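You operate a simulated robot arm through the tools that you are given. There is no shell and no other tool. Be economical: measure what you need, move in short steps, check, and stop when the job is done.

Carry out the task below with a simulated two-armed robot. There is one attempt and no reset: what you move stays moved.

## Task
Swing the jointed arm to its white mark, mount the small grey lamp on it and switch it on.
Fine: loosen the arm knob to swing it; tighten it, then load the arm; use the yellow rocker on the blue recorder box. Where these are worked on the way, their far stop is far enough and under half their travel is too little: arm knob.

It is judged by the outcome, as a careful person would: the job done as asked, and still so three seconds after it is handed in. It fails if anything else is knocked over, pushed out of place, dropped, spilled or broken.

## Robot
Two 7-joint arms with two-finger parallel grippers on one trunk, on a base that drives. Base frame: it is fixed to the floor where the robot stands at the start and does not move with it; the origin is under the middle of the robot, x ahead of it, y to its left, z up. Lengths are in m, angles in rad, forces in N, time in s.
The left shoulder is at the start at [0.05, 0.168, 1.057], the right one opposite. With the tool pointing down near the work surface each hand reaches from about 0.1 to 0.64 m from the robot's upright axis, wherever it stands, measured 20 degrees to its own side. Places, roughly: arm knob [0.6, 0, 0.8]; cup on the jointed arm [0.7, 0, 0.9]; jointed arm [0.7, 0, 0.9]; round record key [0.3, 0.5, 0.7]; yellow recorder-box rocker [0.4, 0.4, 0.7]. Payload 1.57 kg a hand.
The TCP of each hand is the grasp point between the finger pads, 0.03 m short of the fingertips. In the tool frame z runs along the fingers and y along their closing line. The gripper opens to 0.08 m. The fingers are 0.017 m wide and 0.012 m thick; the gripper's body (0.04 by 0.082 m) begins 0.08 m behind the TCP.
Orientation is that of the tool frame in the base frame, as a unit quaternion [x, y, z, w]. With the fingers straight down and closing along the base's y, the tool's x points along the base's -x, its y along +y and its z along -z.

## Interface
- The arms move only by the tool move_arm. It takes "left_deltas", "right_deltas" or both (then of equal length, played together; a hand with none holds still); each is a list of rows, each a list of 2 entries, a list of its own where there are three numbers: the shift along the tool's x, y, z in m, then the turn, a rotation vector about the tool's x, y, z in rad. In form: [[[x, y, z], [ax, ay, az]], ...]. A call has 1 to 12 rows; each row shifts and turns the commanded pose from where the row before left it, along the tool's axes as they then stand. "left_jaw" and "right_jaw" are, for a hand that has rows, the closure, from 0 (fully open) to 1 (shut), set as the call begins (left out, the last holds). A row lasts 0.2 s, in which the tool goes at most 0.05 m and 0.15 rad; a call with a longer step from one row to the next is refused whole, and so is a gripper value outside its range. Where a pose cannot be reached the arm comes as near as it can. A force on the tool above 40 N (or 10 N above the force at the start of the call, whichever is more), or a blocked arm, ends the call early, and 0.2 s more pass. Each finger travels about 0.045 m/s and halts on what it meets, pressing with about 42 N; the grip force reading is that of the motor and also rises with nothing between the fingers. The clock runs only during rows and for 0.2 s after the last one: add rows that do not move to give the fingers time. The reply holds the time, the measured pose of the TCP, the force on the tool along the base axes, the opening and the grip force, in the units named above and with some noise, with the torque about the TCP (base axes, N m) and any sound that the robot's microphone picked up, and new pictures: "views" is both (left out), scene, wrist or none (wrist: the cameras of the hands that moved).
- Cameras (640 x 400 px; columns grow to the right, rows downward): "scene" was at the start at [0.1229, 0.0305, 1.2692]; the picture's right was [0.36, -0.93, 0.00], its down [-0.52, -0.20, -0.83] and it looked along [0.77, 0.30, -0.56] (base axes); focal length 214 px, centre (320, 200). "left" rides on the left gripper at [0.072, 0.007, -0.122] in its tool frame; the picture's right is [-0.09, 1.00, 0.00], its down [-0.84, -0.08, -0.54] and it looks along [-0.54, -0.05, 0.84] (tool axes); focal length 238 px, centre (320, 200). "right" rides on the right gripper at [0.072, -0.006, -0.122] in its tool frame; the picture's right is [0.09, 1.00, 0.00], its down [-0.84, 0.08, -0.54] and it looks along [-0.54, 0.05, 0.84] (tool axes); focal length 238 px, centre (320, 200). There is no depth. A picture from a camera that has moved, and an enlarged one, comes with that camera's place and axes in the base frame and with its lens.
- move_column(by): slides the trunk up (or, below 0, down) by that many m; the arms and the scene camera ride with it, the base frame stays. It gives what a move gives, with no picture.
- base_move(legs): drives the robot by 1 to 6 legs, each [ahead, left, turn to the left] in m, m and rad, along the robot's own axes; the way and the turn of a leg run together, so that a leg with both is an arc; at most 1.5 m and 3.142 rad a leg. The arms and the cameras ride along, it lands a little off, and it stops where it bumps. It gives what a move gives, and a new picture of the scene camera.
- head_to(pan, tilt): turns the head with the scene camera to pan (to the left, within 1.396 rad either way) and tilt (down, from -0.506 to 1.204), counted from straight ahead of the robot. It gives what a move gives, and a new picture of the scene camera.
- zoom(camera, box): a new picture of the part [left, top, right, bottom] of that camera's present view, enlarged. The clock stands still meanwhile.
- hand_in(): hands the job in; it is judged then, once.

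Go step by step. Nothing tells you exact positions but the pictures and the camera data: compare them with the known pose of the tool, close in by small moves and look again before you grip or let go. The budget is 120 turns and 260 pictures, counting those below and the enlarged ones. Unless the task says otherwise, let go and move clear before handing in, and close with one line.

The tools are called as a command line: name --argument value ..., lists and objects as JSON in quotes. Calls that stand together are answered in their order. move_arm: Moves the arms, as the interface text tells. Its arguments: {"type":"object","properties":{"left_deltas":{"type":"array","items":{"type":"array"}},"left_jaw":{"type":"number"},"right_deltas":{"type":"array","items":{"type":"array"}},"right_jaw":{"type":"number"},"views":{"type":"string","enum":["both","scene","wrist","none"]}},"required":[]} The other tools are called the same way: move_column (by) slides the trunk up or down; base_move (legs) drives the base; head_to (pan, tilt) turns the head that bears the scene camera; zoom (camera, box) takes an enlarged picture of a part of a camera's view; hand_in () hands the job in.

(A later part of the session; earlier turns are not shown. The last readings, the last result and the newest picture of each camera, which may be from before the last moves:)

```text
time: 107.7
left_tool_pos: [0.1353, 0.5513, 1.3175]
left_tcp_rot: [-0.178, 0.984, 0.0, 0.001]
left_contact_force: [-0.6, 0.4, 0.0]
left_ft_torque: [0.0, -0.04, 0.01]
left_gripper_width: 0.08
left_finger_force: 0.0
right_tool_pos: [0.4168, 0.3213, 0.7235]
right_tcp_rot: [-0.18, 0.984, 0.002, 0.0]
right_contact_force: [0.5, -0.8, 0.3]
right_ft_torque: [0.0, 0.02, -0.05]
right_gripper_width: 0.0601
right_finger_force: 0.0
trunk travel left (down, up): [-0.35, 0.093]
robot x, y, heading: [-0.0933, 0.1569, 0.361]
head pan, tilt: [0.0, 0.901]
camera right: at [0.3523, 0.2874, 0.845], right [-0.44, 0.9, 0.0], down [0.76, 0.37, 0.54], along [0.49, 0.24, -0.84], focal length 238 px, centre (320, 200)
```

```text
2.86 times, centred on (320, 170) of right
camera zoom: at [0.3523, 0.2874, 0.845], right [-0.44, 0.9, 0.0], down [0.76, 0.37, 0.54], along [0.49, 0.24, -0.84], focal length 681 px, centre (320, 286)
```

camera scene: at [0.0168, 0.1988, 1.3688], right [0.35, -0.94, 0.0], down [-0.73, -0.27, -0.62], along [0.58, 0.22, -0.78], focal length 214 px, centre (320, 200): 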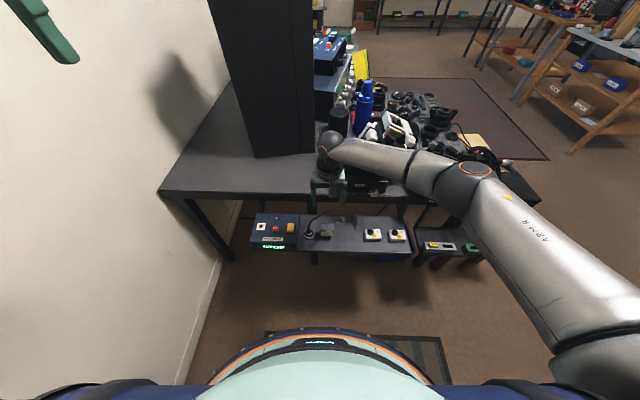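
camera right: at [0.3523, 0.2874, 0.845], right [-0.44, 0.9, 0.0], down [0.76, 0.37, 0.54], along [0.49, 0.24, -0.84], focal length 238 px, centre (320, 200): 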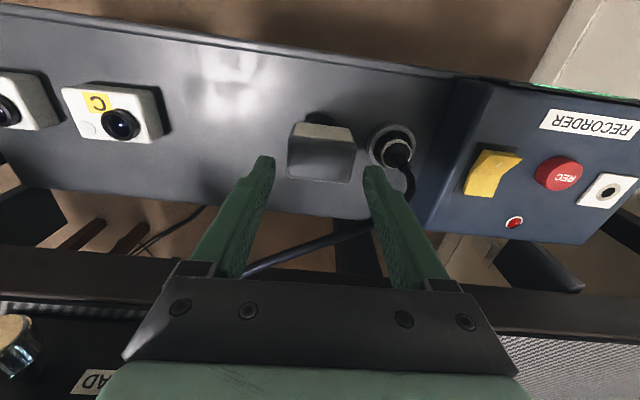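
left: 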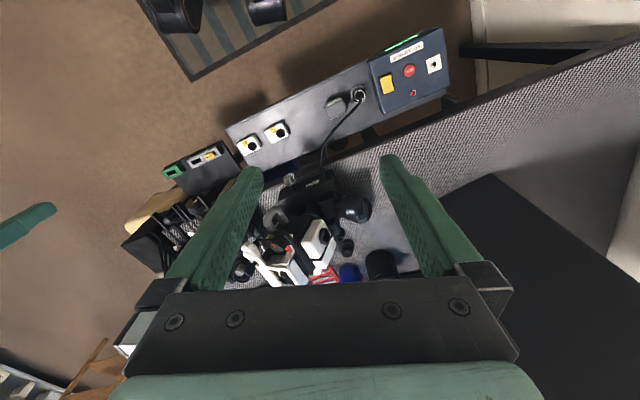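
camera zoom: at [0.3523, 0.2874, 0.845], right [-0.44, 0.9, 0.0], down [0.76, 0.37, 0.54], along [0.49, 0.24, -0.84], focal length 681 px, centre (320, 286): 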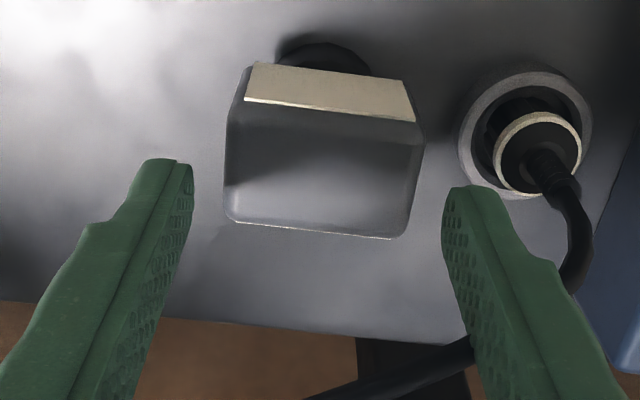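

Well centred. Descend 6 cm and grip the lamp.

move_arm --right_deltas '[[[-0.001, 0, 0.02], [0, 0, 0]], [[0, 0, 0.02], [0, 0, 0]], [[0, 0, 0.02], [0, 0, 0]]]' --views "wrist"

```text
time: 108.5
left_tool_pos: [0.1355, 0.5496, 1.3167]
left_tcp_rot: [-0.178, 0.984, -0.001, 0.001]
left_contact_force: [0.3, 0.3, 0.3]
left_ft_torque: [0.03, 0.0, -0.04]
left_gripper_width: 0.08
left_finger_force: 0.0
right_tool_pos: [0.4018, 0.308, 0.691]
right_tcp_rot: [-0.18, 0.984, 0.001, 0.0]
right_contact_force: [0.0, 0.1, 0.3]
right_ft_torque: [-0.02, 0.01, 0.02]
right_gripper_width: 0.0605
right_finger_force: 0.5
right hand out of reach, approached as far as the arm can: row 1, 2, 3
trunk travel left (down, up): [-0.35, 0.093]
robot x, y, heading: [-0.0929, 0.1606, 0.354]
head pan, tilt: [0.0, 0.901]
camera right: at [0.3391, 0.2756, 0.8119], right [-0.44, 0.9, 0.0], down [0.76, 0.37, 0.54], along [0.49, 0.24, -0.84], focal length 238 px, centre (320, 200)
```

right: 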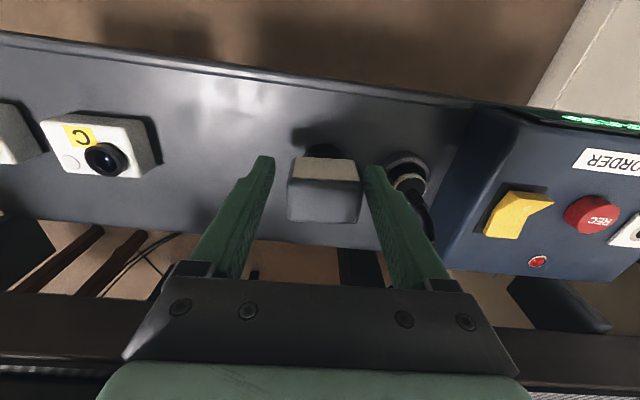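

The arm ran out of reach from the high shoulder. Lift back to the pose above the lamp, and use the trunk to descend instead.

move_arm --right_deltas '[[[0, 0, -0.03], [0, 0, 0]], [[-0.018, 0.004, 0], [0, 0, 0]]]' --views "none"

zoom --camera "right" --box '[220, 100, 420, 240]'

```text
time: 109.1
left_tool_pos: [0.1356, 0.5525, 1.3175]
left_tcp_rot: [-0.179, 0.984, -0.002, 0.001]
left_contact_force: [0.2, 0.1, -0.2]
left_ft_torque: [-0.01, -0.01, 0.03]
left_gripper_width: 0.08
left_finger_force: 0.1
right_tool_pos: [0.4199, 0.3175, 0.7216]
right_tcp_rot: [-0.18, 0.984, 0.0, 0.0]
right_contact_force: [-0.4, -0.5, 1.2]
right_ft_torque: [-0.01, 0.01, 0.01]
right_gripper_width: 0.06
right_finger_force: 0.1
trunk travel left (down, up): [-0.35, 0.093]
robot x, y, heading: [-0.0917, 0.1574, 0.36]
head pan, tilt: [0.0, 0.901]
```

```text
2.86 times, centred on (320, 170) of right
camera zoom: at [0.354, 0.2852, 0.8416], right [-0.44, 0.9, 0.0], down [0.76, 0.37, 0.54], along [0.49, 0.24, -0.84], focal length 681 px, centre (320, 286)
```

zoom: 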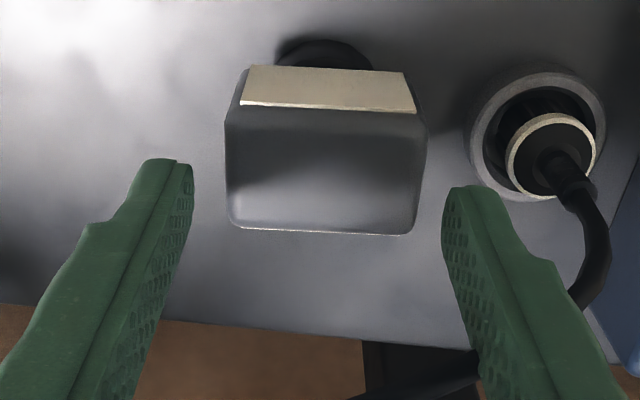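

move_column --by -0.056

zoom --camera "right" --box '[220, 100, 420, 240]'

```text
time: 110.1
left_tool_pos: [0.1353, 0.5512, 1.2608]
left_tcp_rot: [-0.178, 0.984, 0.0, 0.001]
left_contact_force: [0.2, -0.1, -0.3]
left_ft_torque: [0.0, 0.01, -0.01]
left_gripper_width: 0.0803
left_finger_force: 0.1
right_tool_pos: [0.4181, 0.3176, 0.6642]
right_tcp_rot: [-0.179, 0.984, 0.002, 0.0]
right_contact_force: [-0.2, -0.7, -0.2]
right_ft_torque: [-0.02, -0.01, 0.01]
right_gripper_width: 0.06
right_finger_force: 0.1
trunk travel left (down, up): [-0.294, 0.149]
robot x, y, heading: [-0.0894, 0.1575, 0.355]
head pan, tilt: [0.0, 0.901]
```

```text
2.86 times, centred on (320, 170) of right
camera zoom: at [0.3538, 0.2847, 0.7853], right [-0.44, 0.9, 0.0], down [0.76, 0.37, 0.54], along [0.49, 0.24, -0.84], focal length 681 px, centre (320, 286)
```

zoom: 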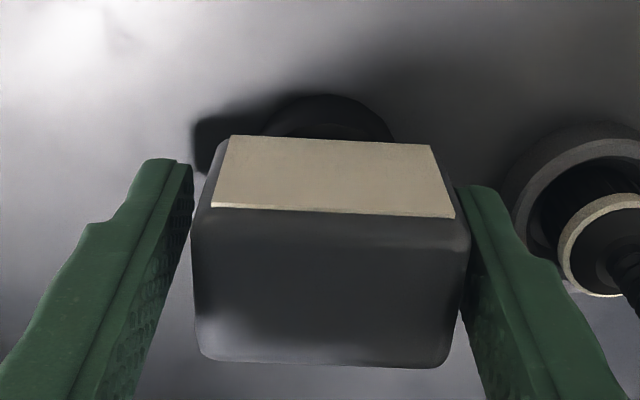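

Lamp is between the pads. Close and lift slightly.

move_arm --right_deltas '[[[0, 0, 0], [0, 0, 0]], [[0, 0, 0], [0, 0, 0]], [[0, 0, 0], [0, 0, 0]]]' --right_jaw 0.6 --views "none"

move_column --by 0.1

head_to --pan 0.0 --tilt 0.75

zoom --camera "scene" --box '[260, 130, 480, 260]'

```text
time: 110.9
left_tool_pos: [0.136, 0.5507, 1.2613]
left_tcp_rot: [-0.178, 0.984, -0.001, 0.001]
left_contact_force: [0.0, 0.3, 0.7]
left_ft_torque: [-0.01, -0.02, -0.02]
left_gripper_width: 0.0799
left_finger_force: 0.0
right_tool_pos: [0.4171, 0.3169, 0.6648]
right_tcp_rot: [-0.18, 0.984, 0.001, 0.0]
right_contact_force: [-0.5, 1.4, 1.7]
right_ft_torque: [-0.02, -0.01, 0.02]
right_gripper_width: 0.0516
right_finger_force: 35.4
trunk travel left (down, up): [-0.294, 0.149]
robot x, y, heading: [-0.0919, 0.1593, 0.357]
head pan, tilt: [0.0, 0.901]
```

```text
time: 112.2
left_tool_pos: [0.136, 0.5513, 1.3615]
left_tcp_rot: [-0.178, 0.984, -0.001, 0.001]
left_contact_force: [-0.1, 0.0, 1.3]
left_ft_torque: [0.05, 0.01, -0.01]
left_gripper_width: 0.0799
left_finger_force: 0.1
right_tool_pos: [0.4188, 0.317, 0.7633]
right_tcp_rot: [-0.18, 0.984, 0.002, -0.001]
right_contact_force: [0.2, 0.2, -2.6]
right_ft_torque: [-0.03, -0.02, -0.02]
right_gripper_width: 0.0517
right_finger_force: 41.6
trunk travel left (down, up): [-0.394, 0.049]
robot x, y, heading: [-0.0924, 0.1636, 0.36]
head pan, tilt: [0.0, 0.901]
```

```text
time: 112.9
left_tool_pos: [0.135, 0.551, 1.3609]
left_tcp_rot: [-0.177, 0.984, -0.001, 0.002]
left_contact_force: [0.1, 0.2, 0.3]
left_ft_torque: [-0.06, -0.02, 0.02]
left_gripper_width: 0.08
left_finger_force: 0.0
right_tool_pos: [0.4183, 0.3175, 0.7637]
right_tcp_rot: [-0.18, 0.984, 0.002, -0.001]
right_contact_force: [0.3, 1.2, -1.9]
right_ft_torque: [0.0, -0.01, 0.02]
right_gripper_width: 0.0516
right_finger_force: 41.9
trunk travel left (down, up): [-0.394, 0.049]
robot x, y, heading: [-0.0941, 0.1622, 0.357]
head pan, tilt: [0.0, 0.75]
camera scene: at [0.0238, 0.201, 1.4246], right [0.35, -0.94, 0.0], down [-0.64, -0.24, -0.73], along [0.69, 0.25, -0.68], focal length 214 px, centre (320, 200)
```

scene: 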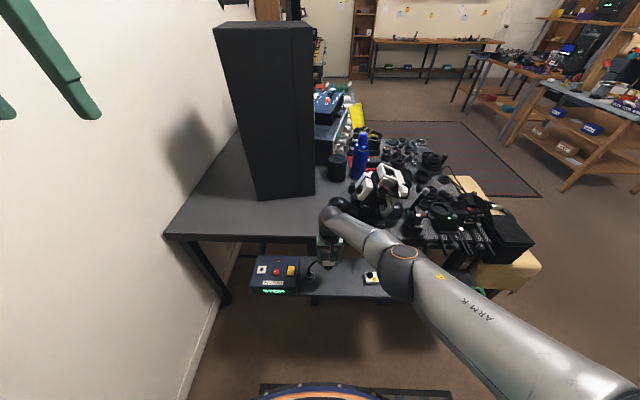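

```text
2.91 times, centred on (370, 195) of scene
camera zoom: at [0.0238, 0.201, 1.4246], right [0.35, -0.94, 0.0], down [-0.64, -0.24, -0.73], along [0.69, 0.25, -0.68], focal length 624 px, centre (174, 214)
```

zoom: 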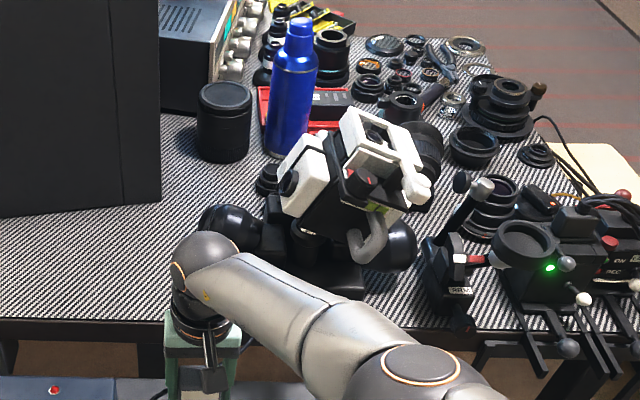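

Lamp held (≈0.2 kg). Cup opening triangulates to (0.633, 0.002, 0.917), now level. Raise the hand well above cup height, then drive right.

move_arm --right_deltas '[[[0, 0, -0.04], [0, 0, 0]], [[0, 0, -0.04], [0, 0, 0]], [[0, 0, -0.04], [0, 0, 0]], [[0, 0, -0.04], [0, 0, 0]], [[0, 0, -0.04], [0, 0, 0]], [[0, 0, -0.04], [0, 0, 0]]]' --views "none"

move_column --by 0.045

base_move --legs '[[0, -0.371, 0]]'

```text
time: 114.3
left_tool_pos: [0.1352, 0.5507, 1.3614]
left_tcp_rot: [-0.179, 0.984, -0.001, 0.002]
left_contact_force: [-0.6, 0.4, 1.2]
left_ft_torque: [-0.04, -0.02, 0.02]
left_gripper_width: 0.0799
left_finger_force: 0.1
right_tool_pos: [0.4174, 0.3194, 1.0025]
right_tcp_rot: [-0.18, 0.984, 0.002, -0.001]
right_contact_force: [0.3, 0.3, -1.7]
right_ft_torque: [-0.02, -0.03, -0.02]
right_gripper_width: 0.0516
right_finger_force: 42.6
trunk travel left (down, up): [-0.394, 0.049]
robot x, y, heading: [-0.092, 0.1568, 0.359]
head pan, tilt: [0.0, 0.75]
```

```text
time: 115.2
left_tool_pos: [0.1351, 0.5511, 1.4056]
left_tcp_rot: [-0.177, 0.984, -0.001, 0.001]
left_contact_force: [-0.5, 0.0, 1.1]
left_ft_torque: [0.04, 0.03, -0.01]
left_gripper_width: 0.0799
left_finger_force: 0.1
right_tool_pos: [0.4177, 0.3198, 1.0468]
right_tcp_rot: [-0.18, 0.984, 0.002, -0.001]
right_contact_force: [0.0, -0.3, -1.3]
right_ft_torque: [0.01, 0.0, -0.03]
right_gripper_width: 0.0517
right_finger_force: 41.7
trunk travel left (down, up): [-0.439, 0.004]
robot x, y, heading: [-0.092, 0.1577, 0.359]
head pan, tilt: [0.0, 0.75]
```

```text
time: 119.0
left_tool_pos: [0.2659, 0.2003, 1.4067]
left_tcp_rot: [-0.176, 0.984, 0.0, 0.002]
left_contact_force: [0.6, -0.3, -0.1]
left_ft_torque: [-0.03, -0.01, 0.0]
left_gripper_width: 0.0799
left_finger_force: 0.1
right_tool_pos: [0.5474, -0.0325, 1.0461]
right_tcp_rot: [-0.178, 0.984, 0.001, -0.002]
right_contact_force: [1.5, -0.5, -2.0]
right_ft_torque: [0.03, 0.03, -0.01]
right_gripper_width: 0.0518
right_finger_force: 41.9
trunk travel left (down, up): [-0.439, 0.004]
robot x, y, heading: [0.0386, -0.1868, 0.353]
head pan, tilt: [0.0, 0.75]
camera scene: at [0.1533, -0.149, 1.4697], right [0.35, -0.94, 0.0], down [-0.64, -0.24, -0.73], along [0.69, 0.25, -0.68], focal length 214 px, centre (320, 200)
```

scene: 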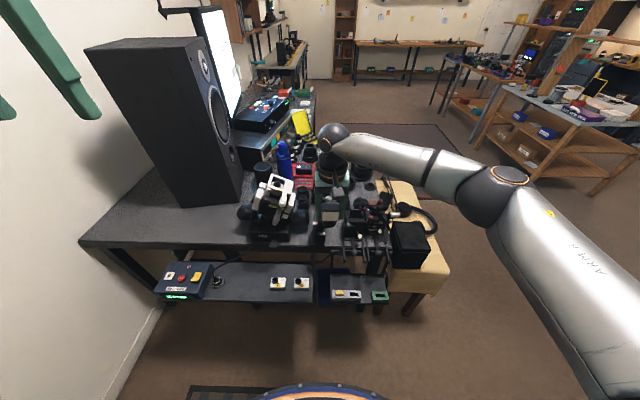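

Zoom in on the lamp and cup from both cameras.

zoom --camera "scene" --box '[280, 160, 400, 260]'

zoom --camera "right" --box '[200, 80, 440, 290]'

```text
4.00 times, centred on (340, 210) of scene
camera zoom: at [0.1533, -0.149, 1.4697], right [0.35, -0.94, 0.0], down [-0.64, -0.24, -0.73], along [0.69, 0.25, -0.68], focal length 858 px, centre (240, 160)
```

zoom: 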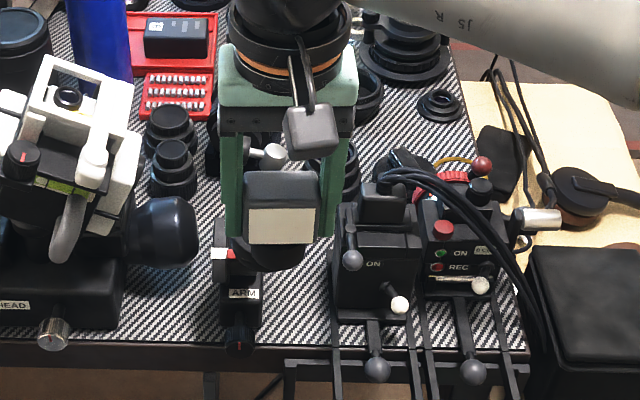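

```text
1.90 times, centred on (320, 185) of right
camera zoom: at [0.4833, -0.0644, 1.1682], right [-0.43, 0.9, 0.0], down [0.76, 0.36, 0.54], along [0.49, 0.24, -0.84], focal length 454 px, centre (320, 229)
```

zoom: 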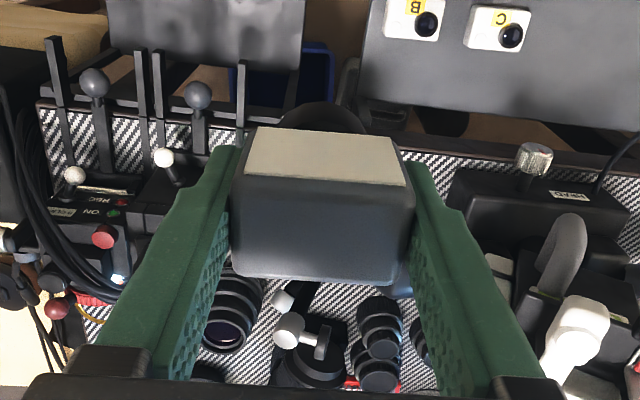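

The lamp is in front of the cup, laterally within 2 mm. Drive 0.09 forward to bring it above the cup.

base_move --legs '[[0.09, 0.002, 0]]'

zoom --camera "scene" --box '[280, 160, 400, 260]'

zoom --camera "right" --box '[200, 80, 440, 290]'

```text
time: 120.1
left_tool_pos: [0.3504, 0.2329, 1.4053]
left_tcp_rot: [-0.175, 0.985, 0.0, 0.001]
left_contact_force: [0.6, 0.5, -1.5]
left_ft_torque: [-0.03, 0.07, -0.01]
left_gripper_width: 0.0802
left_finger_force: 0.0
right_tool_pos: [0.6308, 0.001, 1.0464]
right_tcp_rot: [-0.177, 0.984, 0.001, -0.001]
right_contact_force: [0.3, 0.1, -1.8]
right_ft_torque: [-0.02, 0.0, 0.0]
right_gripper_width: 0.0516
right_finger_force: 41.8
trunk travel left (down, up): [-0.439, 0.004]
robot x, y, heading: [0.1204, -0.1542, 0.353]
head pan, tilt: [0.0, 0.75]
camera scene: at [0.2371, -0.1161, 1.4696], right [0.34, -0.94, 0.0], down [-0.64, -0.23, -0.73], along [0.69, 0.25, -0.68], focal length 214 px, centre (320, 200)
```

scene: 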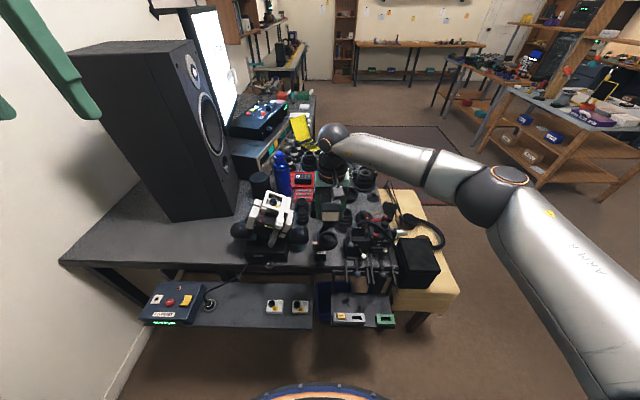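

```text
4.00 times, centred on (340, 210) of scene
camera zoom: at [0.2371, -0.1161, 1.4696], right [0.34, -0.94, 0.0], down [-0.64, -0.23, -0.73], along [0.69, 0.25, -0.68], focal length 858 px, centre (240, 160)
```

zoom: 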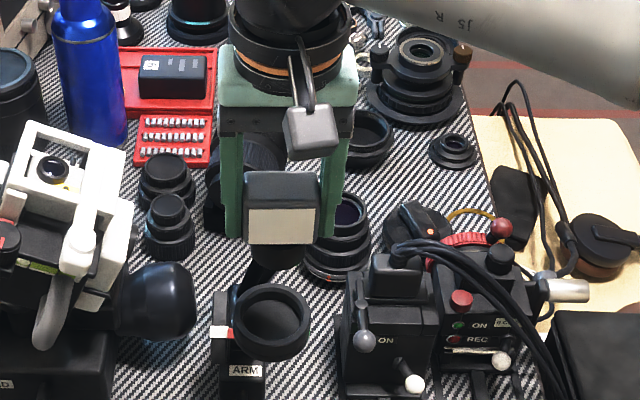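

```text
1.90 times, centred on (320, 185) of right
camera zoom: at [0.567, -0.0321, 1.168], right [-0.43, 0.9, 0.0], down [0.76, 0.36, 0.54], along [0.49, 0.24, -0.84], focal length 454 px, centre (320, 229)
```

zoom: 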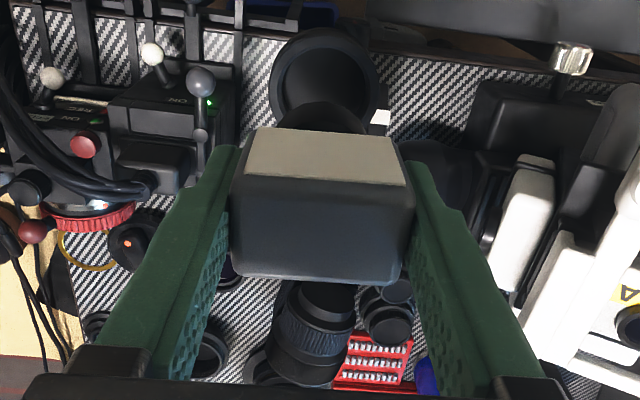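

Cup seems a few mm closer to me than the lamp's axis. Shift 8 mm back, lower 3 cm and look again.

move_arm --right_deltas '[[[0.008, 0.001, 0.01], [0, 0, 0]], [[0, 0, 0.015], [0, 0, 0]]]' --views "none"

zoom --camera "right" --box '[240, 60, 400, 200]'

zoom --camera "scene" --box '[320, 190, 380, 260]'

```text
time: 120.7
left_tool_pos: [0.3499, 0.2335, 1.4057]
left_tcp_rot: [-0.176, 0.984, -0.001, 0.001]
left_contact_force: [-0.2, -0.1, -0.7]
left_ft_torque: [0.0, 0.0, 0.0]
left_gripper_width: 0.0799
left_finger_force: 0.0
right_tool_pos: [0.6236, -0.0014, 1.0209]
right_tcp_rot: [-0.177, 0.984, 0.001, -0.001]
right_contact_force: [-0.3, 1.1, -2.2]
right_ft_torque: [0.03, -0.01, -0.02]
right_gripper_width: 0.0515
right_finger_force: 42.2
trunk travel left (down, up): [-0.439, 0.004]
robot x, y, heading: [0.1211, -0.1586, 0.351]
head pan, tilt: [0.0, 0.75]
```

```text
2.86 times, centred on (320, 130) of right
camera zoom: at [0.5593, -0.0336, 1.1422], right [-0.43, 0.9, 0.0], down [0.76, 0.36, 0.54], along [0.49, 0.24, -0.84], focal length 681 px, centre (320, 400)
```

zoom: 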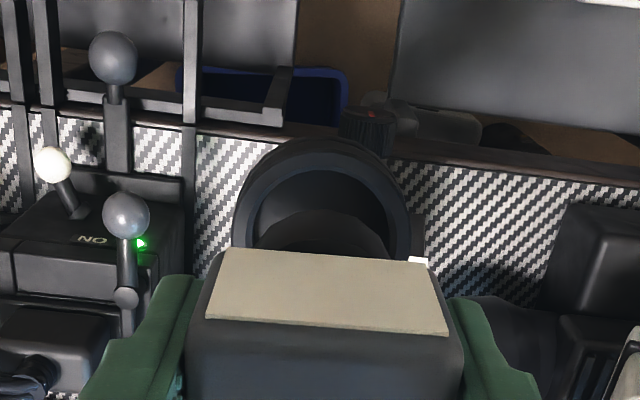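

```text
5.71 times, centred on (350, 225) of scene
camera zoom: at [0.2368, -0.1162, 1.4697], right [0.34, -0.94, 0.0], down [-0.64, -0.23, -0.73], along [0.69, 0.25, -0.68], focal length 1226 px, centre (149, 57)
```

zoom: 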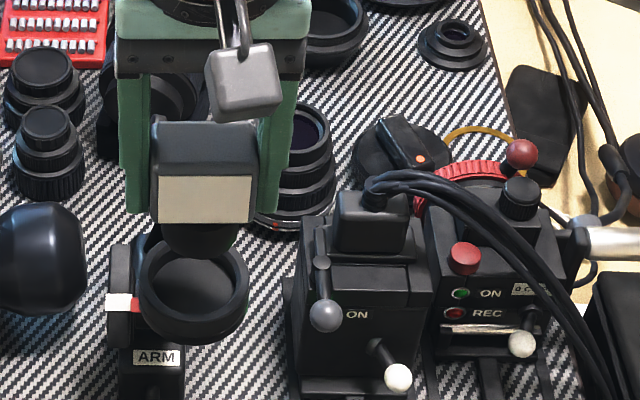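

Two-camera intersection gives the cup rim at (0.6315, 0.0015, 0.917), so shift the lamp forward 9 mm again and lower 3.5 cm.

move_arm --right_deltas '[[[-0.009, 0.0005, 0.005], [0, 0, 0]], [[0, 0, 0.015], [0, 0, 0]], [[0, 0, 0.015], [0, 0, 0]]]' --views "none"

zoom --camera "right" --box '[240, 60, 400, 200]'

zoom --camera "scene" --box '[320, 190, 380, 260]'

```text
time: 121.5
left_tool_pos: [0.3496, 0.2342, 1.4055]
left_tcp_rot: [-0.175, 0.985, -0.001, 0.001]
left_contact_force: [0.6, -0.3, -1.0]
left_ft_torque: [-0.03, 0.03, -0.01]
left_gripper_width: 0.0802
left_finger_force: 0.0
right_tool_pos: [0.6304, 0.0015, 0.9874]
right_tcp_rot: [-0.177, 0.984, 0.002, -0.001]
right_contact_force: [-0.8, -0.8, -2.5]
right_ft_torque: [0.02, 0.02, -0.02]
right_gripper_width: 0.0516
right_finger_force: 42.0
trunk travel left (down, up): [-0.439, 0.004]
robot x, y, heading: [0.121, -0.157, 0.352]
head pan, tilt: [0.0, 0.75]
```

```text
2.86 times, centred on (320, 130) of right
camera zoom: at [0.5669, -0.0306, 1.1086], right [-0.43, 0.9, 0.0], down [0.76, 0.36, 0.54], along [0.49, 0.24, -0.84], focal length 681 px, centre (320, 400)
```

zoom: 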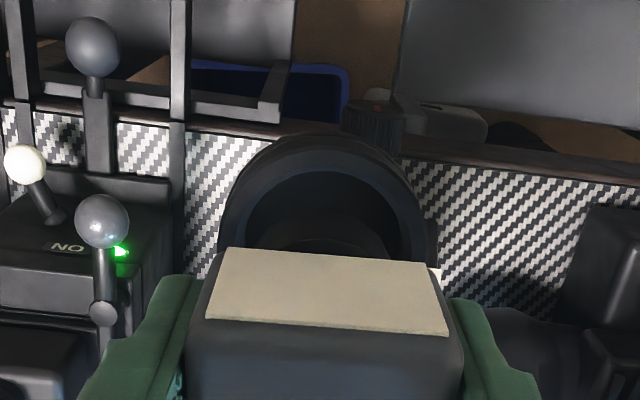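

```text
5.71 times, centred on (350, 225) of scene
camera zoom: at [0.2367, -0.1162, 1.4697], right [0.34, -0.94, 0.0], down [-0.64, -0.23, -0.73], along [0.69, 0.25, -0.68], focal length 1226 px, centre (149, 57)
```

zoom: 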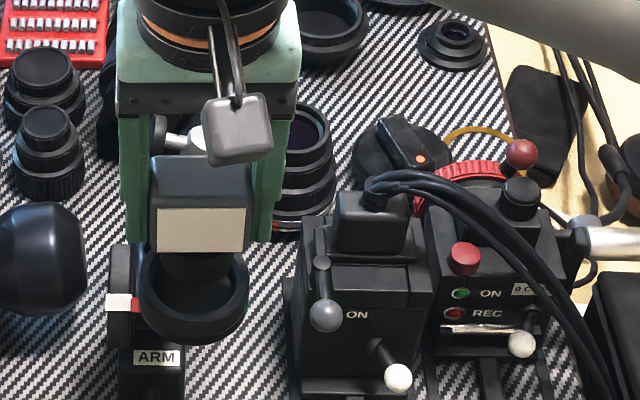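

Lamp base is concentric with the cup in both views, about 1 cm above the rim. Lower slowly until contact.

move_arm --right_deltas '[[[0, 0, 0.006], [0, 0, 0]], [[0, 0, 0.006], [0, 0, 0]], [[0, 0, 0.005], [0, 0, 0]], [[0, 0, 0.004], [0, 0, 0]]]' --views "none"

zoom --camera "scene" --box '[320, 190, 380, 260]'

zoom --camera "right" --box '[240, 60, 400, 200]'

```text
time: 122.5
left_tool_pos: [0.3508, 0.2317, 1.4059]
left_tcp_rot: [-0.175, 0.985, 0.0, 0.0]
left_contact_force: [-0.4, 0.5, -1.2]
left_ft_torque: [0.0, -0.03, 0.02]
left_gripper_width: 0.0803
left_finger_force: 0.0
right_tool_pos: [0.6314, 0.0016, 0.9657]
right_tcp_rot: [-0.178, 0.984, 0.002, 0.0]
right_contact_force: [-0.6, -0.7, -1.6]
right_ft_torque: [0.03, 0.01, 0.0]
right_gripper_width: 0.0515
right_finger_force: 42.0
trunk travel left (down, up): [-0.439, 0.004]
robot x, y, heading: [0.1204, -0.1587, 0.354]
head pan, tilt: [0.0, 0.75]
```

```text
5.71 times, centred on (350, 225) of scene
camera zoom: at [0.2365, -0.1164, 1.4697], right [0.34, -0.94, 0.0], down [-0.64, -0.23, -0.73], along [0.69, 0.25, -0.68], focal length 1226 px, centre (149, 57)
```

zoom: 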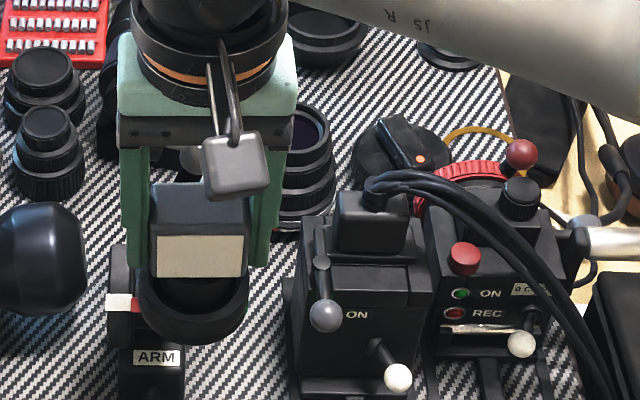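

```text
2.86 times, centred on (320, 130) of right
camera zoom: at [0.567, -0.0306, 1.0871], right [-0.43, 0.9, 0.0], down [0.76, 0.36, 0.54], along [0.49, 0.24, -0.84], focal length 681 px, centre (320, 400)
```

zoom: 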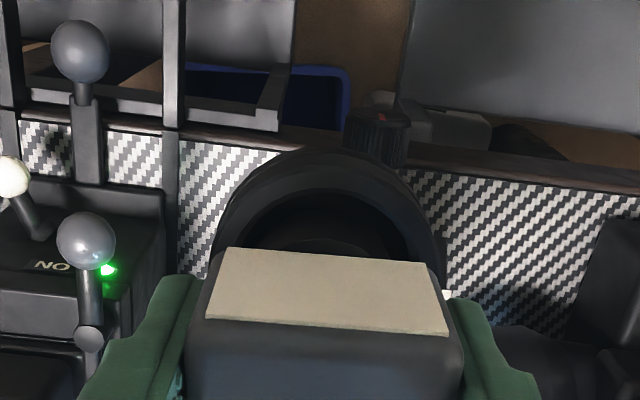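

Base has entered the cup, no contact yet. Continue in 3 mm steps.

move_arm --right_deltas '[[[0, 0, 0.003], [0, 0, 0]], [[0, 0, 0.003], [0, 0, 0]]]' --views "none"

```text
time: 123.1
left_tool_pos: [0.3506, 0.2328, 1.4062]
left_tcp_rot: [-0.176, 0.984, -0.001, 0.001]
left_contact_force: [-0.2, -0.7, 0.2]
left_ft_torque: [0.03, 0.01, 0.0]
left_gripper_width: 0.08
left_finger_force: 0.1
right_tool_pos: [0.6313, 0.0027, 0.96]
right_tcp_rot: [-0.178, 0.984, 0.001, -0.002]
right_contact_force: [0.3, -0.8, -2.0]
right_ft_torque: [0.0, -0.01, -0.01]
right_gripper_width: 0.0517
right_finger_force: 42.3
trunk travel left (down, up): [-0.439, 0.004]
robot x, y, heading: [0.1214, -0.1579, 0.348]
head pan, tilt: [0.0, 0.75]
```

move_arm --right_deltas '[[[0, 0, 0.003], [0, 0, 0]], [[0, 0, 0.003], [0, 0, 0]]]' --views "none"

zoom --camera "scene" --box '[320, 190, 380, 260]'

```text
time: 123.7
left_tool_pos: [0.3467, 0.2306, 1.4084]
left_tcp_rot: [-0.175, 0.985, 0.0, 0.003]
left_contact_force: [-0.8, -0.6, 0.2]
left_ft_torque: [0.0, 0.02, 0.0]
left_gripper_width: 0.08
left_finger_force: 0.1
right_tool_pos: [0.6304, 0.0009, 0.959]
right_tcp_rot: [-0.176, 0.984, 0.003, 0.003]
right_contact_force: [-3.1, -6.1, 23.3]
right_ft_torque: [-0.27, -0.35, -0.09]
right_gripper_width: 0.0518
right_finger_force: 41.9
trunk travel left (down, up): [-0.439, 0.004]
robot x, y, heading: [0.1169, -0.1579, 0.353]
head pan, tilt: [0.0, 0.75]
```

```text
5.71 times, centred on (350, 225) of scene
camera zoom: at [0.2334, -0.118, 1.4705], right [0.34, -0.94, 0.0], down [-0.64, -0.23, -0.73], along [0.69, 0.25, -0.68], focal length 1226 px, centre (149, 57)
```

zoom: 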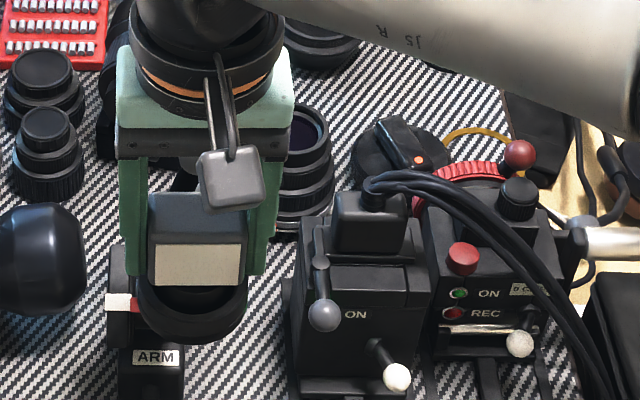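

Contact: the base sits on the cup floor (23 N). Relax the push slightly, then open and check.

move_arm --right_deltas '[[[0, 0, -0.003], [0, 0, 0]], [[0, 0, 0], [0, 0, 0]]]' --views "none"

zoom --camera "right" --box '[240, 60, 400, 200]'

```text
time: 124.3
left_tool_pos: [0.3487, 0.2323, 1.408]
left_tcp_rot: [-0.175, 0.985, -0.001, 0.002]
left_contact_force: [0.1, 0.1, -0.6]
left_ft_torque: [-0.01, 0.01, 0.01]
left_gripper_width: 0.0799
left_finger_force: 0.1
right_tool_pos: [0.6301, 0.0033, 0.9592]
right_tcp_rot: [-0.177, 0.984, 0.002, 0.0]
right_contact_force: [1.0, -3.6, 15.0]
right_ft_torque: [-0.02, -0.4, -0.04]
right_gripper_width: 0.0515
right_finger_force: 41.5
trunk travel left (down, up): [-0.439, 0.004]
robot x, y, heading: [0.1189, -0.1573, 0.355]
head pan, tilt: [0.0, 0.75]
```

```text
2.86 times, centred on (320, 130) of right
camera zoom: at [0.5662, -0.0303, 1.0795], right [-0.43, 0.9, 0.0], down [0.76, 0.36, 0.54], along [0.49, 0.24, -0.84], focal length 681 px, centre (320, 400)
```

zoom: 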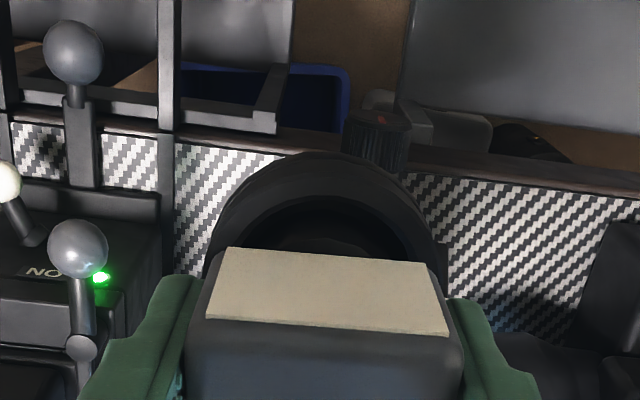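

The torque suggests contact ~23 mm forward of centre — the base's far edge may be on the rear rim. Lift, shift 5 mm toward me, and lower again to compare depth.

move_arm --right_deltas '[[[0, 0, -0.008], [0, 0, 0]], [[0.005, -0.001, -0.002], [0, 0, 0]], [[0, 0, 0.006], [0, 0, 0]]]' --views "none"

move_arm --right_deltas '[[[0, 0, 0.003], [0, 0, 0]], [[0, 0, 0.003], [0, 0, 0]]]' --views "none"

zoom --camera "right" --box '[240, 60, 400, 200]'

```text
time: 125.1
left_tool_pos: [0.3499, 0.2326, 1.4065]
left_tcp_rot: [-0.176, 0.984, -0.001, 0.001]
left_contact_force: [-0.1, 0.3, 0.1]
left_ft_torque: [0.01, -0.01, 0.01]
left_gripper_width: 0.0798
left_finger_force: 0.2
right_tool_pos: [0.6274, -0.0005, 0.9614]
right_tcp_rot: [-0.177, 0.984, 0.002, -0.002]
right_contact_force: [0.1, 1.0, -2.9]
right_ft_torque: [0.0, -0.04, 0.02]
right_gripper_width: 0.0515
right_finger_force: 42.3
trunk travel left (down, up): [-0.439, 0.004]
robot x, y, heading: [0.1244, -0.1601, 0.353]
head pan, tilt: [0.0, 0.75]
```

```text
time: 125.7
left_tool_pos: [0.3486, 0.2314, 1.4061]
left_tcp_rot: [-0.175, 0.984, -0.001, 0.002]
left_contact_force: [-0.4, -0.4, 0.2]
left_ft_torque: [0.03, 0.01, 0.0]
left_gripper_width: 0.0802
left_finger_force: 0.1
right_tool_pos: [0.6269, -0.0006, 0.958]
right_tcp_rot: [-0.177, 0.984, 0.003, 0.001]
right_contact_force: [-0.9, -3.1, 15.8]
right_ft_torque: [-0.1, -0.28, -0.09]
right_gripper_width: 0.0517
right_finger_force: 42.0
trunk travel left (down, up): [-0.439, 0.004]
robot x, y, heading: [0.122, -0.1518, 0.352]
head pan, tilt: [0.0, 0.75]
```

```text
2.86 times, centred on (320, 130) of right
camera zoom: at [0.5619, -0.033, 1.0791], right [-0.43, 0.9, 0.0], down [0.76, 0.36, 0.55], along [0.49, 0.24, -0.84], focal length 681 px, centre (320, 400)
```

zoom: 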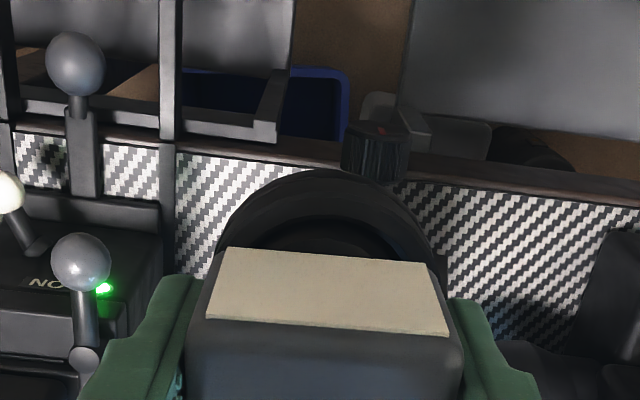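

Same contact depth after shifting, so it is the cup floor (tilted very slightly). Re-centre by 3 mm, set down lightly and open.

move_arm --right_deltas '[[[0, 0, -0.007], [0, 0, 0]], [[-0.003, 0.001, 0], [0, 0, 0]], [[0, 0, 0.003], [0, 0, 0]], [[0, 0, 0.003], [0, 0, 0]]]' --views "none"

move_arm --right_deltas '[[[0, 0, 0], [0, 0, 0]], [[0, 0, 0], [0, 0, 0]], [[0, 0, 0], [0, 0, 0]]]' --right_jaw 0.22 --views "wrist"

zoom --camera "scene" --box '[320, 190, 380, 260]'

```text
time: 126.7
left_tool_pos: [0.3483, 0.2324, 1.4073]
left_tcp_rot: [-0.176, 0.984, 0.0, 0.002]
left_contact_force: [0.7, -0.6, 0.4]
left_ft_torque: [-0.05, -0.01, 0.0]
left_gripper_width: 0.0797
left_finger_force: 0.0
right_tool_pos: [0.6282, 0.0005, 0.9584]
right_tcp_rot: [-0.176, 0.984, 0.003, 0.001]
right_contact_force: [-0.1, -2.3, 12.3]
right_ft_torque: [-0.07, -0.26, -0.04]
right_gripper_width: 0.0519
right_finger_force: 42.0
trunk travel left (down, up): [-0.439, 0.004]
robot x, y, heading: [0.1194, -0.1563, 0.35]
head pan, tilt: [0.0, 0.75]
```

```text
time: 127.5
left_tool_pos: [0.349, 0.2319, 1.407]
left_tcp_rot: [-0.176, 0.984, 0.0, 0.001]
left_contact_force: [0.2, 0.4, 0.1]
left_ft_torque: [-0.03, -0.05, -0.02]
left_gripper_width: 0.0801
left_finger_force: 0.1
right_tool_pos: [0.6279, 0.0005, 0.9557]
right_tcp_rot: [-0.177, 0.984, 0.002, 0.0]
right_contact_force: [0.1, 0.0, -0.1]
right_ft_torque: [-0.03, 0.02, -0.02]
right_gripper_width: 0.0623
right_finger_force: 0.0
trunk travel left (down, up): [-0.439, 0.004]
robot x, y, heading: [0.119, -0.1538, 0.348]
head pan, tilt: [0.0, 0.75]
camera right: at [0.5645, -0.0313, 1.077], right [-0.43, 0.9, 0.0], down [0.76, 0.36, 0.54], along [0.49, 0.24, -0.84], focal length 238 px, centre (320, 200)
```

right: 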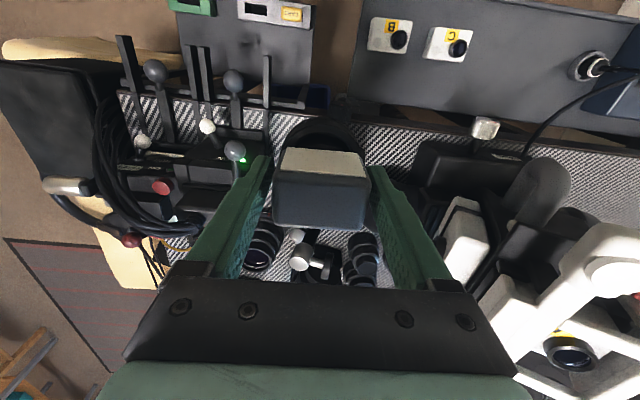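

```text
5.71 times, centred on (350, 225) of scene
camera zoom: at [0.2362, -0.1165, 1.4697], right [0.34, -0.94, 0.0], down [-0.64, -0.23, -0.73], along [0.69, 0.25, -0.68], focal length 1226 px, centre (149, 57)
```

zoom: 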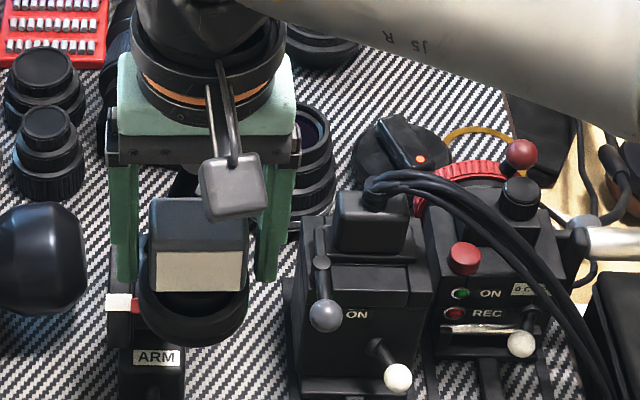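

The lamp stands in the cup. Raise the hand straight up and check it.

move_arm --right_deltas '[[[0, 0, -0.015], [0, 0, 0]], [[0, 0, -0.02], [0, 0, 0]], [[0, 0, -0.03], [0, 0, 0]], [[0, 0, -0.03], [0, 0, 0]], [[0, 0, -0.03], [0, 0, 0]]]' --views "none"

zoom --camera "scene" --box '[310, 180, 380, 260]'

zoom --camera "right" --box '[240, 60, 400, 200]'

```text
time: 128.7
left_tool_pos: [0.3494, 0.233, 1.4059]
left_tcp_rot: [-0.176, 0.984, 0.0, 0.003]
left_contact_force: [-0.4, 0.4, -0.2]
left_ft_torque: [-0.03, 0.01, -0.02]
left_gripper_width: 0.08
left_finger_force: 0.1
right_tool_pos: [0.6272, 0.0023, 1.0825]
right_tcp_rot: [-0.177, 0.984, 0.002, -0.001]
right_contact_force: [-0.1, -0.3, 0.0]
right_ft_torque: [-0.03, 0.02, -0.01]
right_gripper_width: 0.0624
right_finger_force: 0.0
trunk travel left (down, up): [-0.439, 0.004]
robot x, y, heading: [0.1175, -0.1568, 0.351]
head pan, tilt: [0.0, 0.75]
```

```text
5.00 times, centred on (345, 220) of scene
camera zoom: at [0.2359, -0.1165, 1.4697], right [0.34, -0.94, 0.0], down [-0.64, -0.23, -0.73], along [0.69, 0.25, -0.68], focal length 1072 px, centre (195, 100)
```

zoom: 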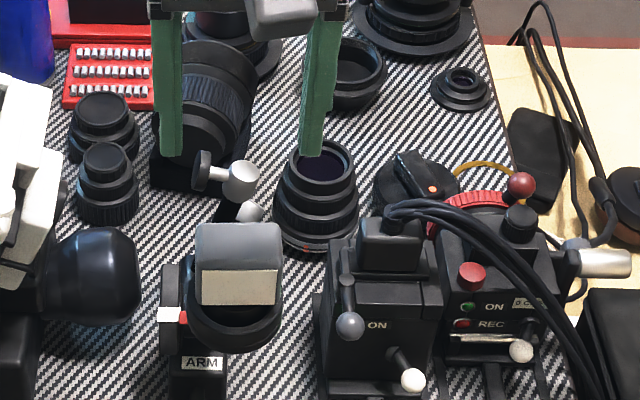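

```text
2.86 times, centred on (320, 130) of right
camera zoom: at [0.5632, -0.0301, 1.2027], right [-0.43, 0.9, 0.0], down [0.76, 0.36, 0.54], along [0.49, 0.24, -0.84], focal length 681 px, centre (320, 400)
```

zoom: 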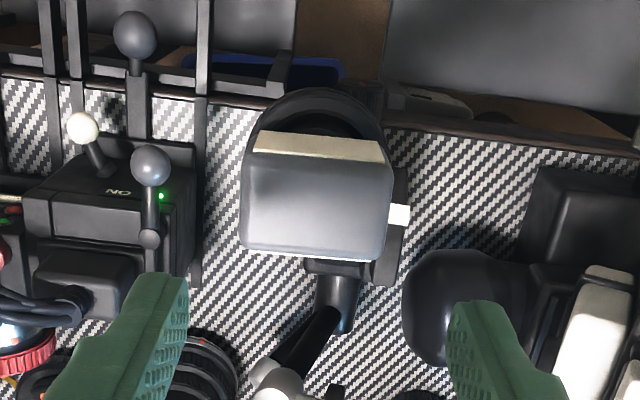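

The lamp sits in the cup. Next the yellow rocker at about (0.37, 0.45, 0.67): back off, drive left, lower the trunk, and look with the left hand camera.

base_move --legs '[[-0.12, 0, 0], [0, 0.33, 0]]'

move_column --by -0.25

head_to --pan 0.2 --tilt 0.9

zoom --camera "left" --box '[200, 40, 440, 200]'

```text
time: 133.0
left_tool_pos: [0.1255, 0.4991, 1.4063]
left_tcp_rot: [-0.175, 0.985, -0.001, 0.001]
left_contact_force: [0.0, -0.1, 0.0]
left_ft_torque: [0.03, -0.01, 0.0]
left_gripper_width: 0.0801
left_finger_force: 0.1
right_tool_pos: [0.4042, 0.2684, 1.0808]
right_tcp_rot: [-0.177, 0.984, 0.002, 0.0]
right_contact_force: [0.1, -0.1, 0.1]
right_ft_torque: [0.0, 0.0, 0.02]
right_gripper_width: 0.0624
right_finger_force: 0.0
trunk travel left (down, up): [-0.439, 0.004]
robot x, y, heading: [-0.1049, 0.1076, 0.351]
head pan, tilt: [0.0, 0.75]
camera scene: at [0.0127, 0.1505, 1.4697], right [0.34, -0.94, 0.0], down [-0.64, -0.23, -0.73], along [0.69, 0.25, -0.68], focal length 214 px, centre (320, 200)
```

scene: 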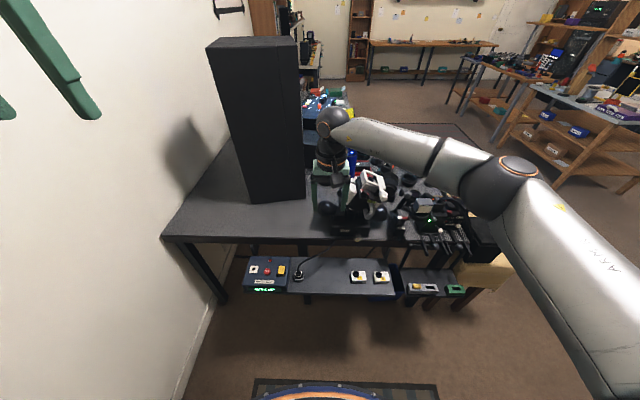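

```text
time: 135.6
left_tool_pos: [0.1256, 0.4985, 1.1571]
left_tcp_rot: [-0.175, 0.985, -0.001, 0.001]
left_contact_force: [0.0, -0.4, 0.4]
left_ft_torque: [0.0, -0.03, 0.0]
left_gripper_width: 0.0799
left_finger_force: 0.1
right_tool_pos: [0.404, 0.2693, 0.8317]
right_tcp_rot: [-0.177, 0.984, 0.002, 0.0]
right_contact_force: [0.4, -0.5, 0.5]
right_ft_torque: [-0.01, -0.02, 0.04]
right_gripper_width: 0.0623
right_finger_force: 0.0
trunk travel left (down, up): [-0.189, 0.254]
robot x, y, heading: [-0.0995, 0.1069, 0.346]
head pan, tilt: [0.0, 0.75]
```

```text
time: 136.3
left_tool_pos: [0.1264, 0.4995, 1.156]
left_tcp_rot: [-0.175, 0.985, -0.001, 0.001]
left_contact_force: [0.1, -0.3, -0.3]
left_ft_torque: [-0.03, 0.03, -0.02]
left_gripper_width: 0.0802
left_finger_force: 0.0
right_tool_pos: [0.405, 0.2699, 0.8317]
right_tcp_rot: [-0.177, 0.984, 0.002, -0.001]
right_contact_force: [-0.5, 0.2, 0.0]
right_ft_torque: [-0.03, 0.0, -0.04]
right_gripper_width: 0.0624
right_finger_force: 0.0
trunk travel left (down, up): [-0.189, 0.254]
robot x, y, heading: [-0.1008, 0.1069, 0.349]
head pan, tilt: [0.201, 0.901]
camera scene: at [-0.0007, 0.1614, 1.2079], right [0.52, -0.85, 0.0], down [-0.67, -0.41, -0.62], along [0.53, 0.33, -0.78], focal length 214 px, centre (320, 200)
```

scene: 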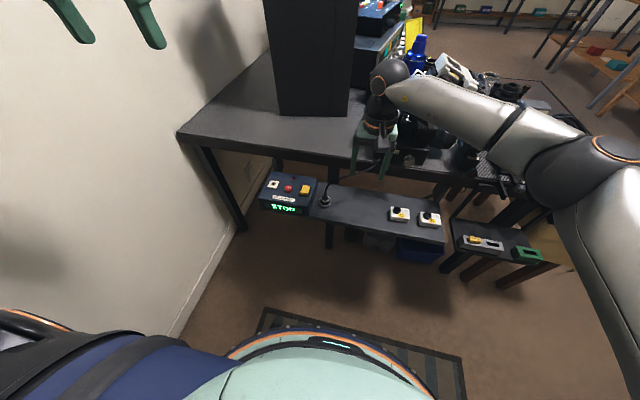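

```text
2.50 times, centred on (320, 120) of left
camera zoom: at [0.0554, 0.4811, 1.278], right [-0.26, 0.97, 0.0], down [0.81, 0.22, 0.54], along [0.53, 0.14, -0.84], focal length 596 px, centre (320, 400)
```

zoom: 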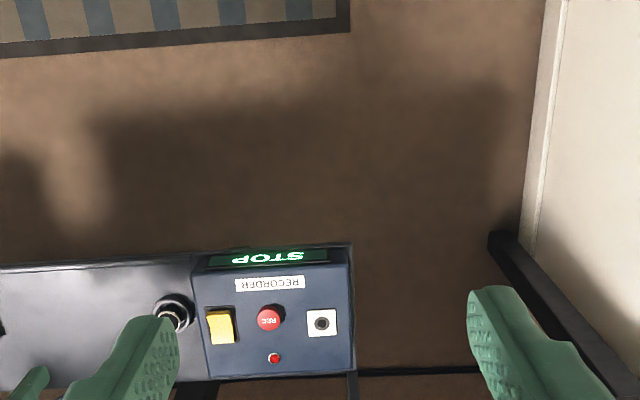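

zoom --camera "scene" --box '[255, 165, 345, 225]'

move_arm --left_deltas '[[[-0.025, -0.01, 0.03], [0, 0, 0]], [[-0.025, -0.02, 0.04], [0, 0, 0]], [[-0.025, -0.02, 0.04], [0, 0, 0]], [[-0.025, -0.02, 0.04], [0, 0, 0]], [[-0.025, -0.02, 0.04], [0, 0, 0]], [[-0.025, -0.02, 0.04], [0, 0, 0]], [[-0.02, -0.02, 0.04], [0, 0, 0]]]' --left_jaw 1.0 --views "wrist"

```text
6.67 times, centred on (300, 195) of scene
camera zoom: at [-0.0007, 0.1614, 1.2079], right [0.52, -0.85, 0.0], down [-0.67, -0.41, -0.62], along [0.53, 0.33, -0.78], focal length 1430 px, centre (453, 233)
```

zoom: 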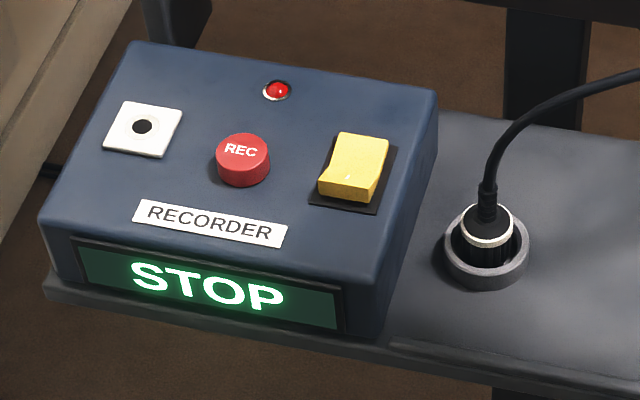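

```text
refused: row 2 steps farther than a row can; nothing moved
```

The rocker's near edge (toward me) is the raised one, so pressing that edge flips it. Move the left hand, jaws closed, above it.

move_arm --left_deltas '[[[-0.0257, -0.0163, 0.035], [0, 0, 0]], [[-0.0257, -0.0163, 0.035], [0, 0, 0]], [[-0.0257, -0.0163, 0.035], [0, 0, 0]], [[-0.0257, -0.0163, 0.035], [0, 0, 0]], [[-0.0257, -0.0163, 0.035], [0, 0, 0]], [[-0.0257, -0.0163, 0.035], [0, 0, 0]], [[-0.0257, -0.0163, 0.035], [0, 0, 0]], [[-0.0257, -0.0163, 0.035], [0, 0, 0]]]' --left_jaw 1.0 --views "wrist"

zoom --camera "left" --box '[240, 60, 420, 200]'

```text
time: 138.1
left_tool_pos: [0.3061, 0.4687, 0.88]
left_tcp_rot: [-0.175, 0.984, 0.0, 0.002]
left_contact_force: [0.1, 0.5, 0.2]
left_ft_torque: [0.0, -0.05, 0.03]
left_gripper_width: 0.0001
left_finger_force: 21.3
left hand out of reach, approached as far as the arm can: row 6, 7, 8
right_tool_pos: [0.4048, 0.2701, 0.8307]
right_tcp_rot: [-0.177, 0.984, 0.002, 0.0]
right_contact_force: [-0.3, 0.3, 1.3]
right_ft_torque: [-0.04, 0.01, 0.0]
right_gripper_width: 0.0625
right_finger_force: 0.1
trunk travel left (down, up): [-0.189, 0.254]
robot x, y, heading: [-0.102, 0.1082, 0.35]
head pan, tilt: [0.201, 0.901]
camera left: at [0.2353, 0.4503, 1.0012], right [-0.26, 0.97, 0.0], down [0.81, 0.22, 0.55], along [0.53, 0.14, -0.84], focal length 238 px, centre (320, 200)
```

left: 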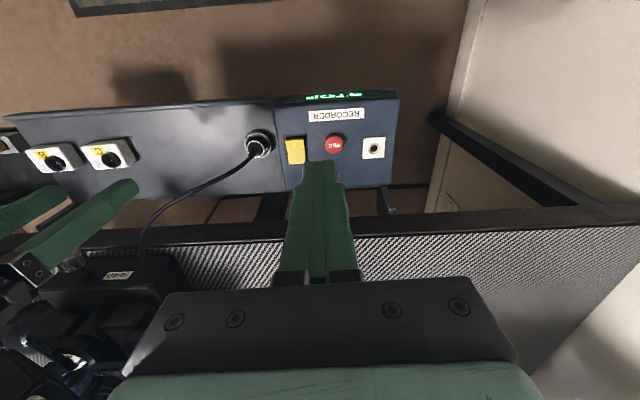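

```text
2.86 times, centred on (330, 130) of left
camera zoom: at [0.2353, 0.4503, 1.0012], right [-0.26, 0.97, 0.0], down [0.81, 0.22, 0.55], along [0.53, 0.14, -0.84], focal length 681 px, centre (291, 400)
```

zoom: 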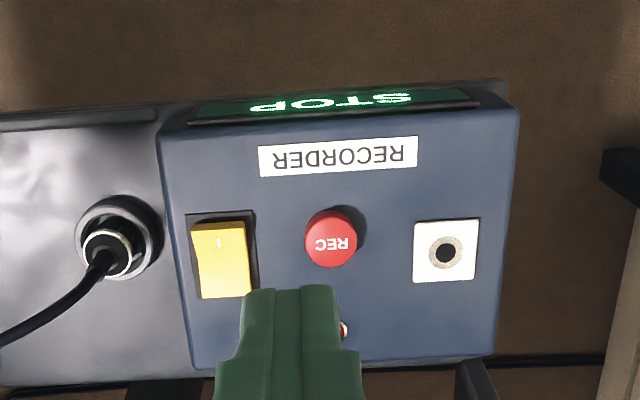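

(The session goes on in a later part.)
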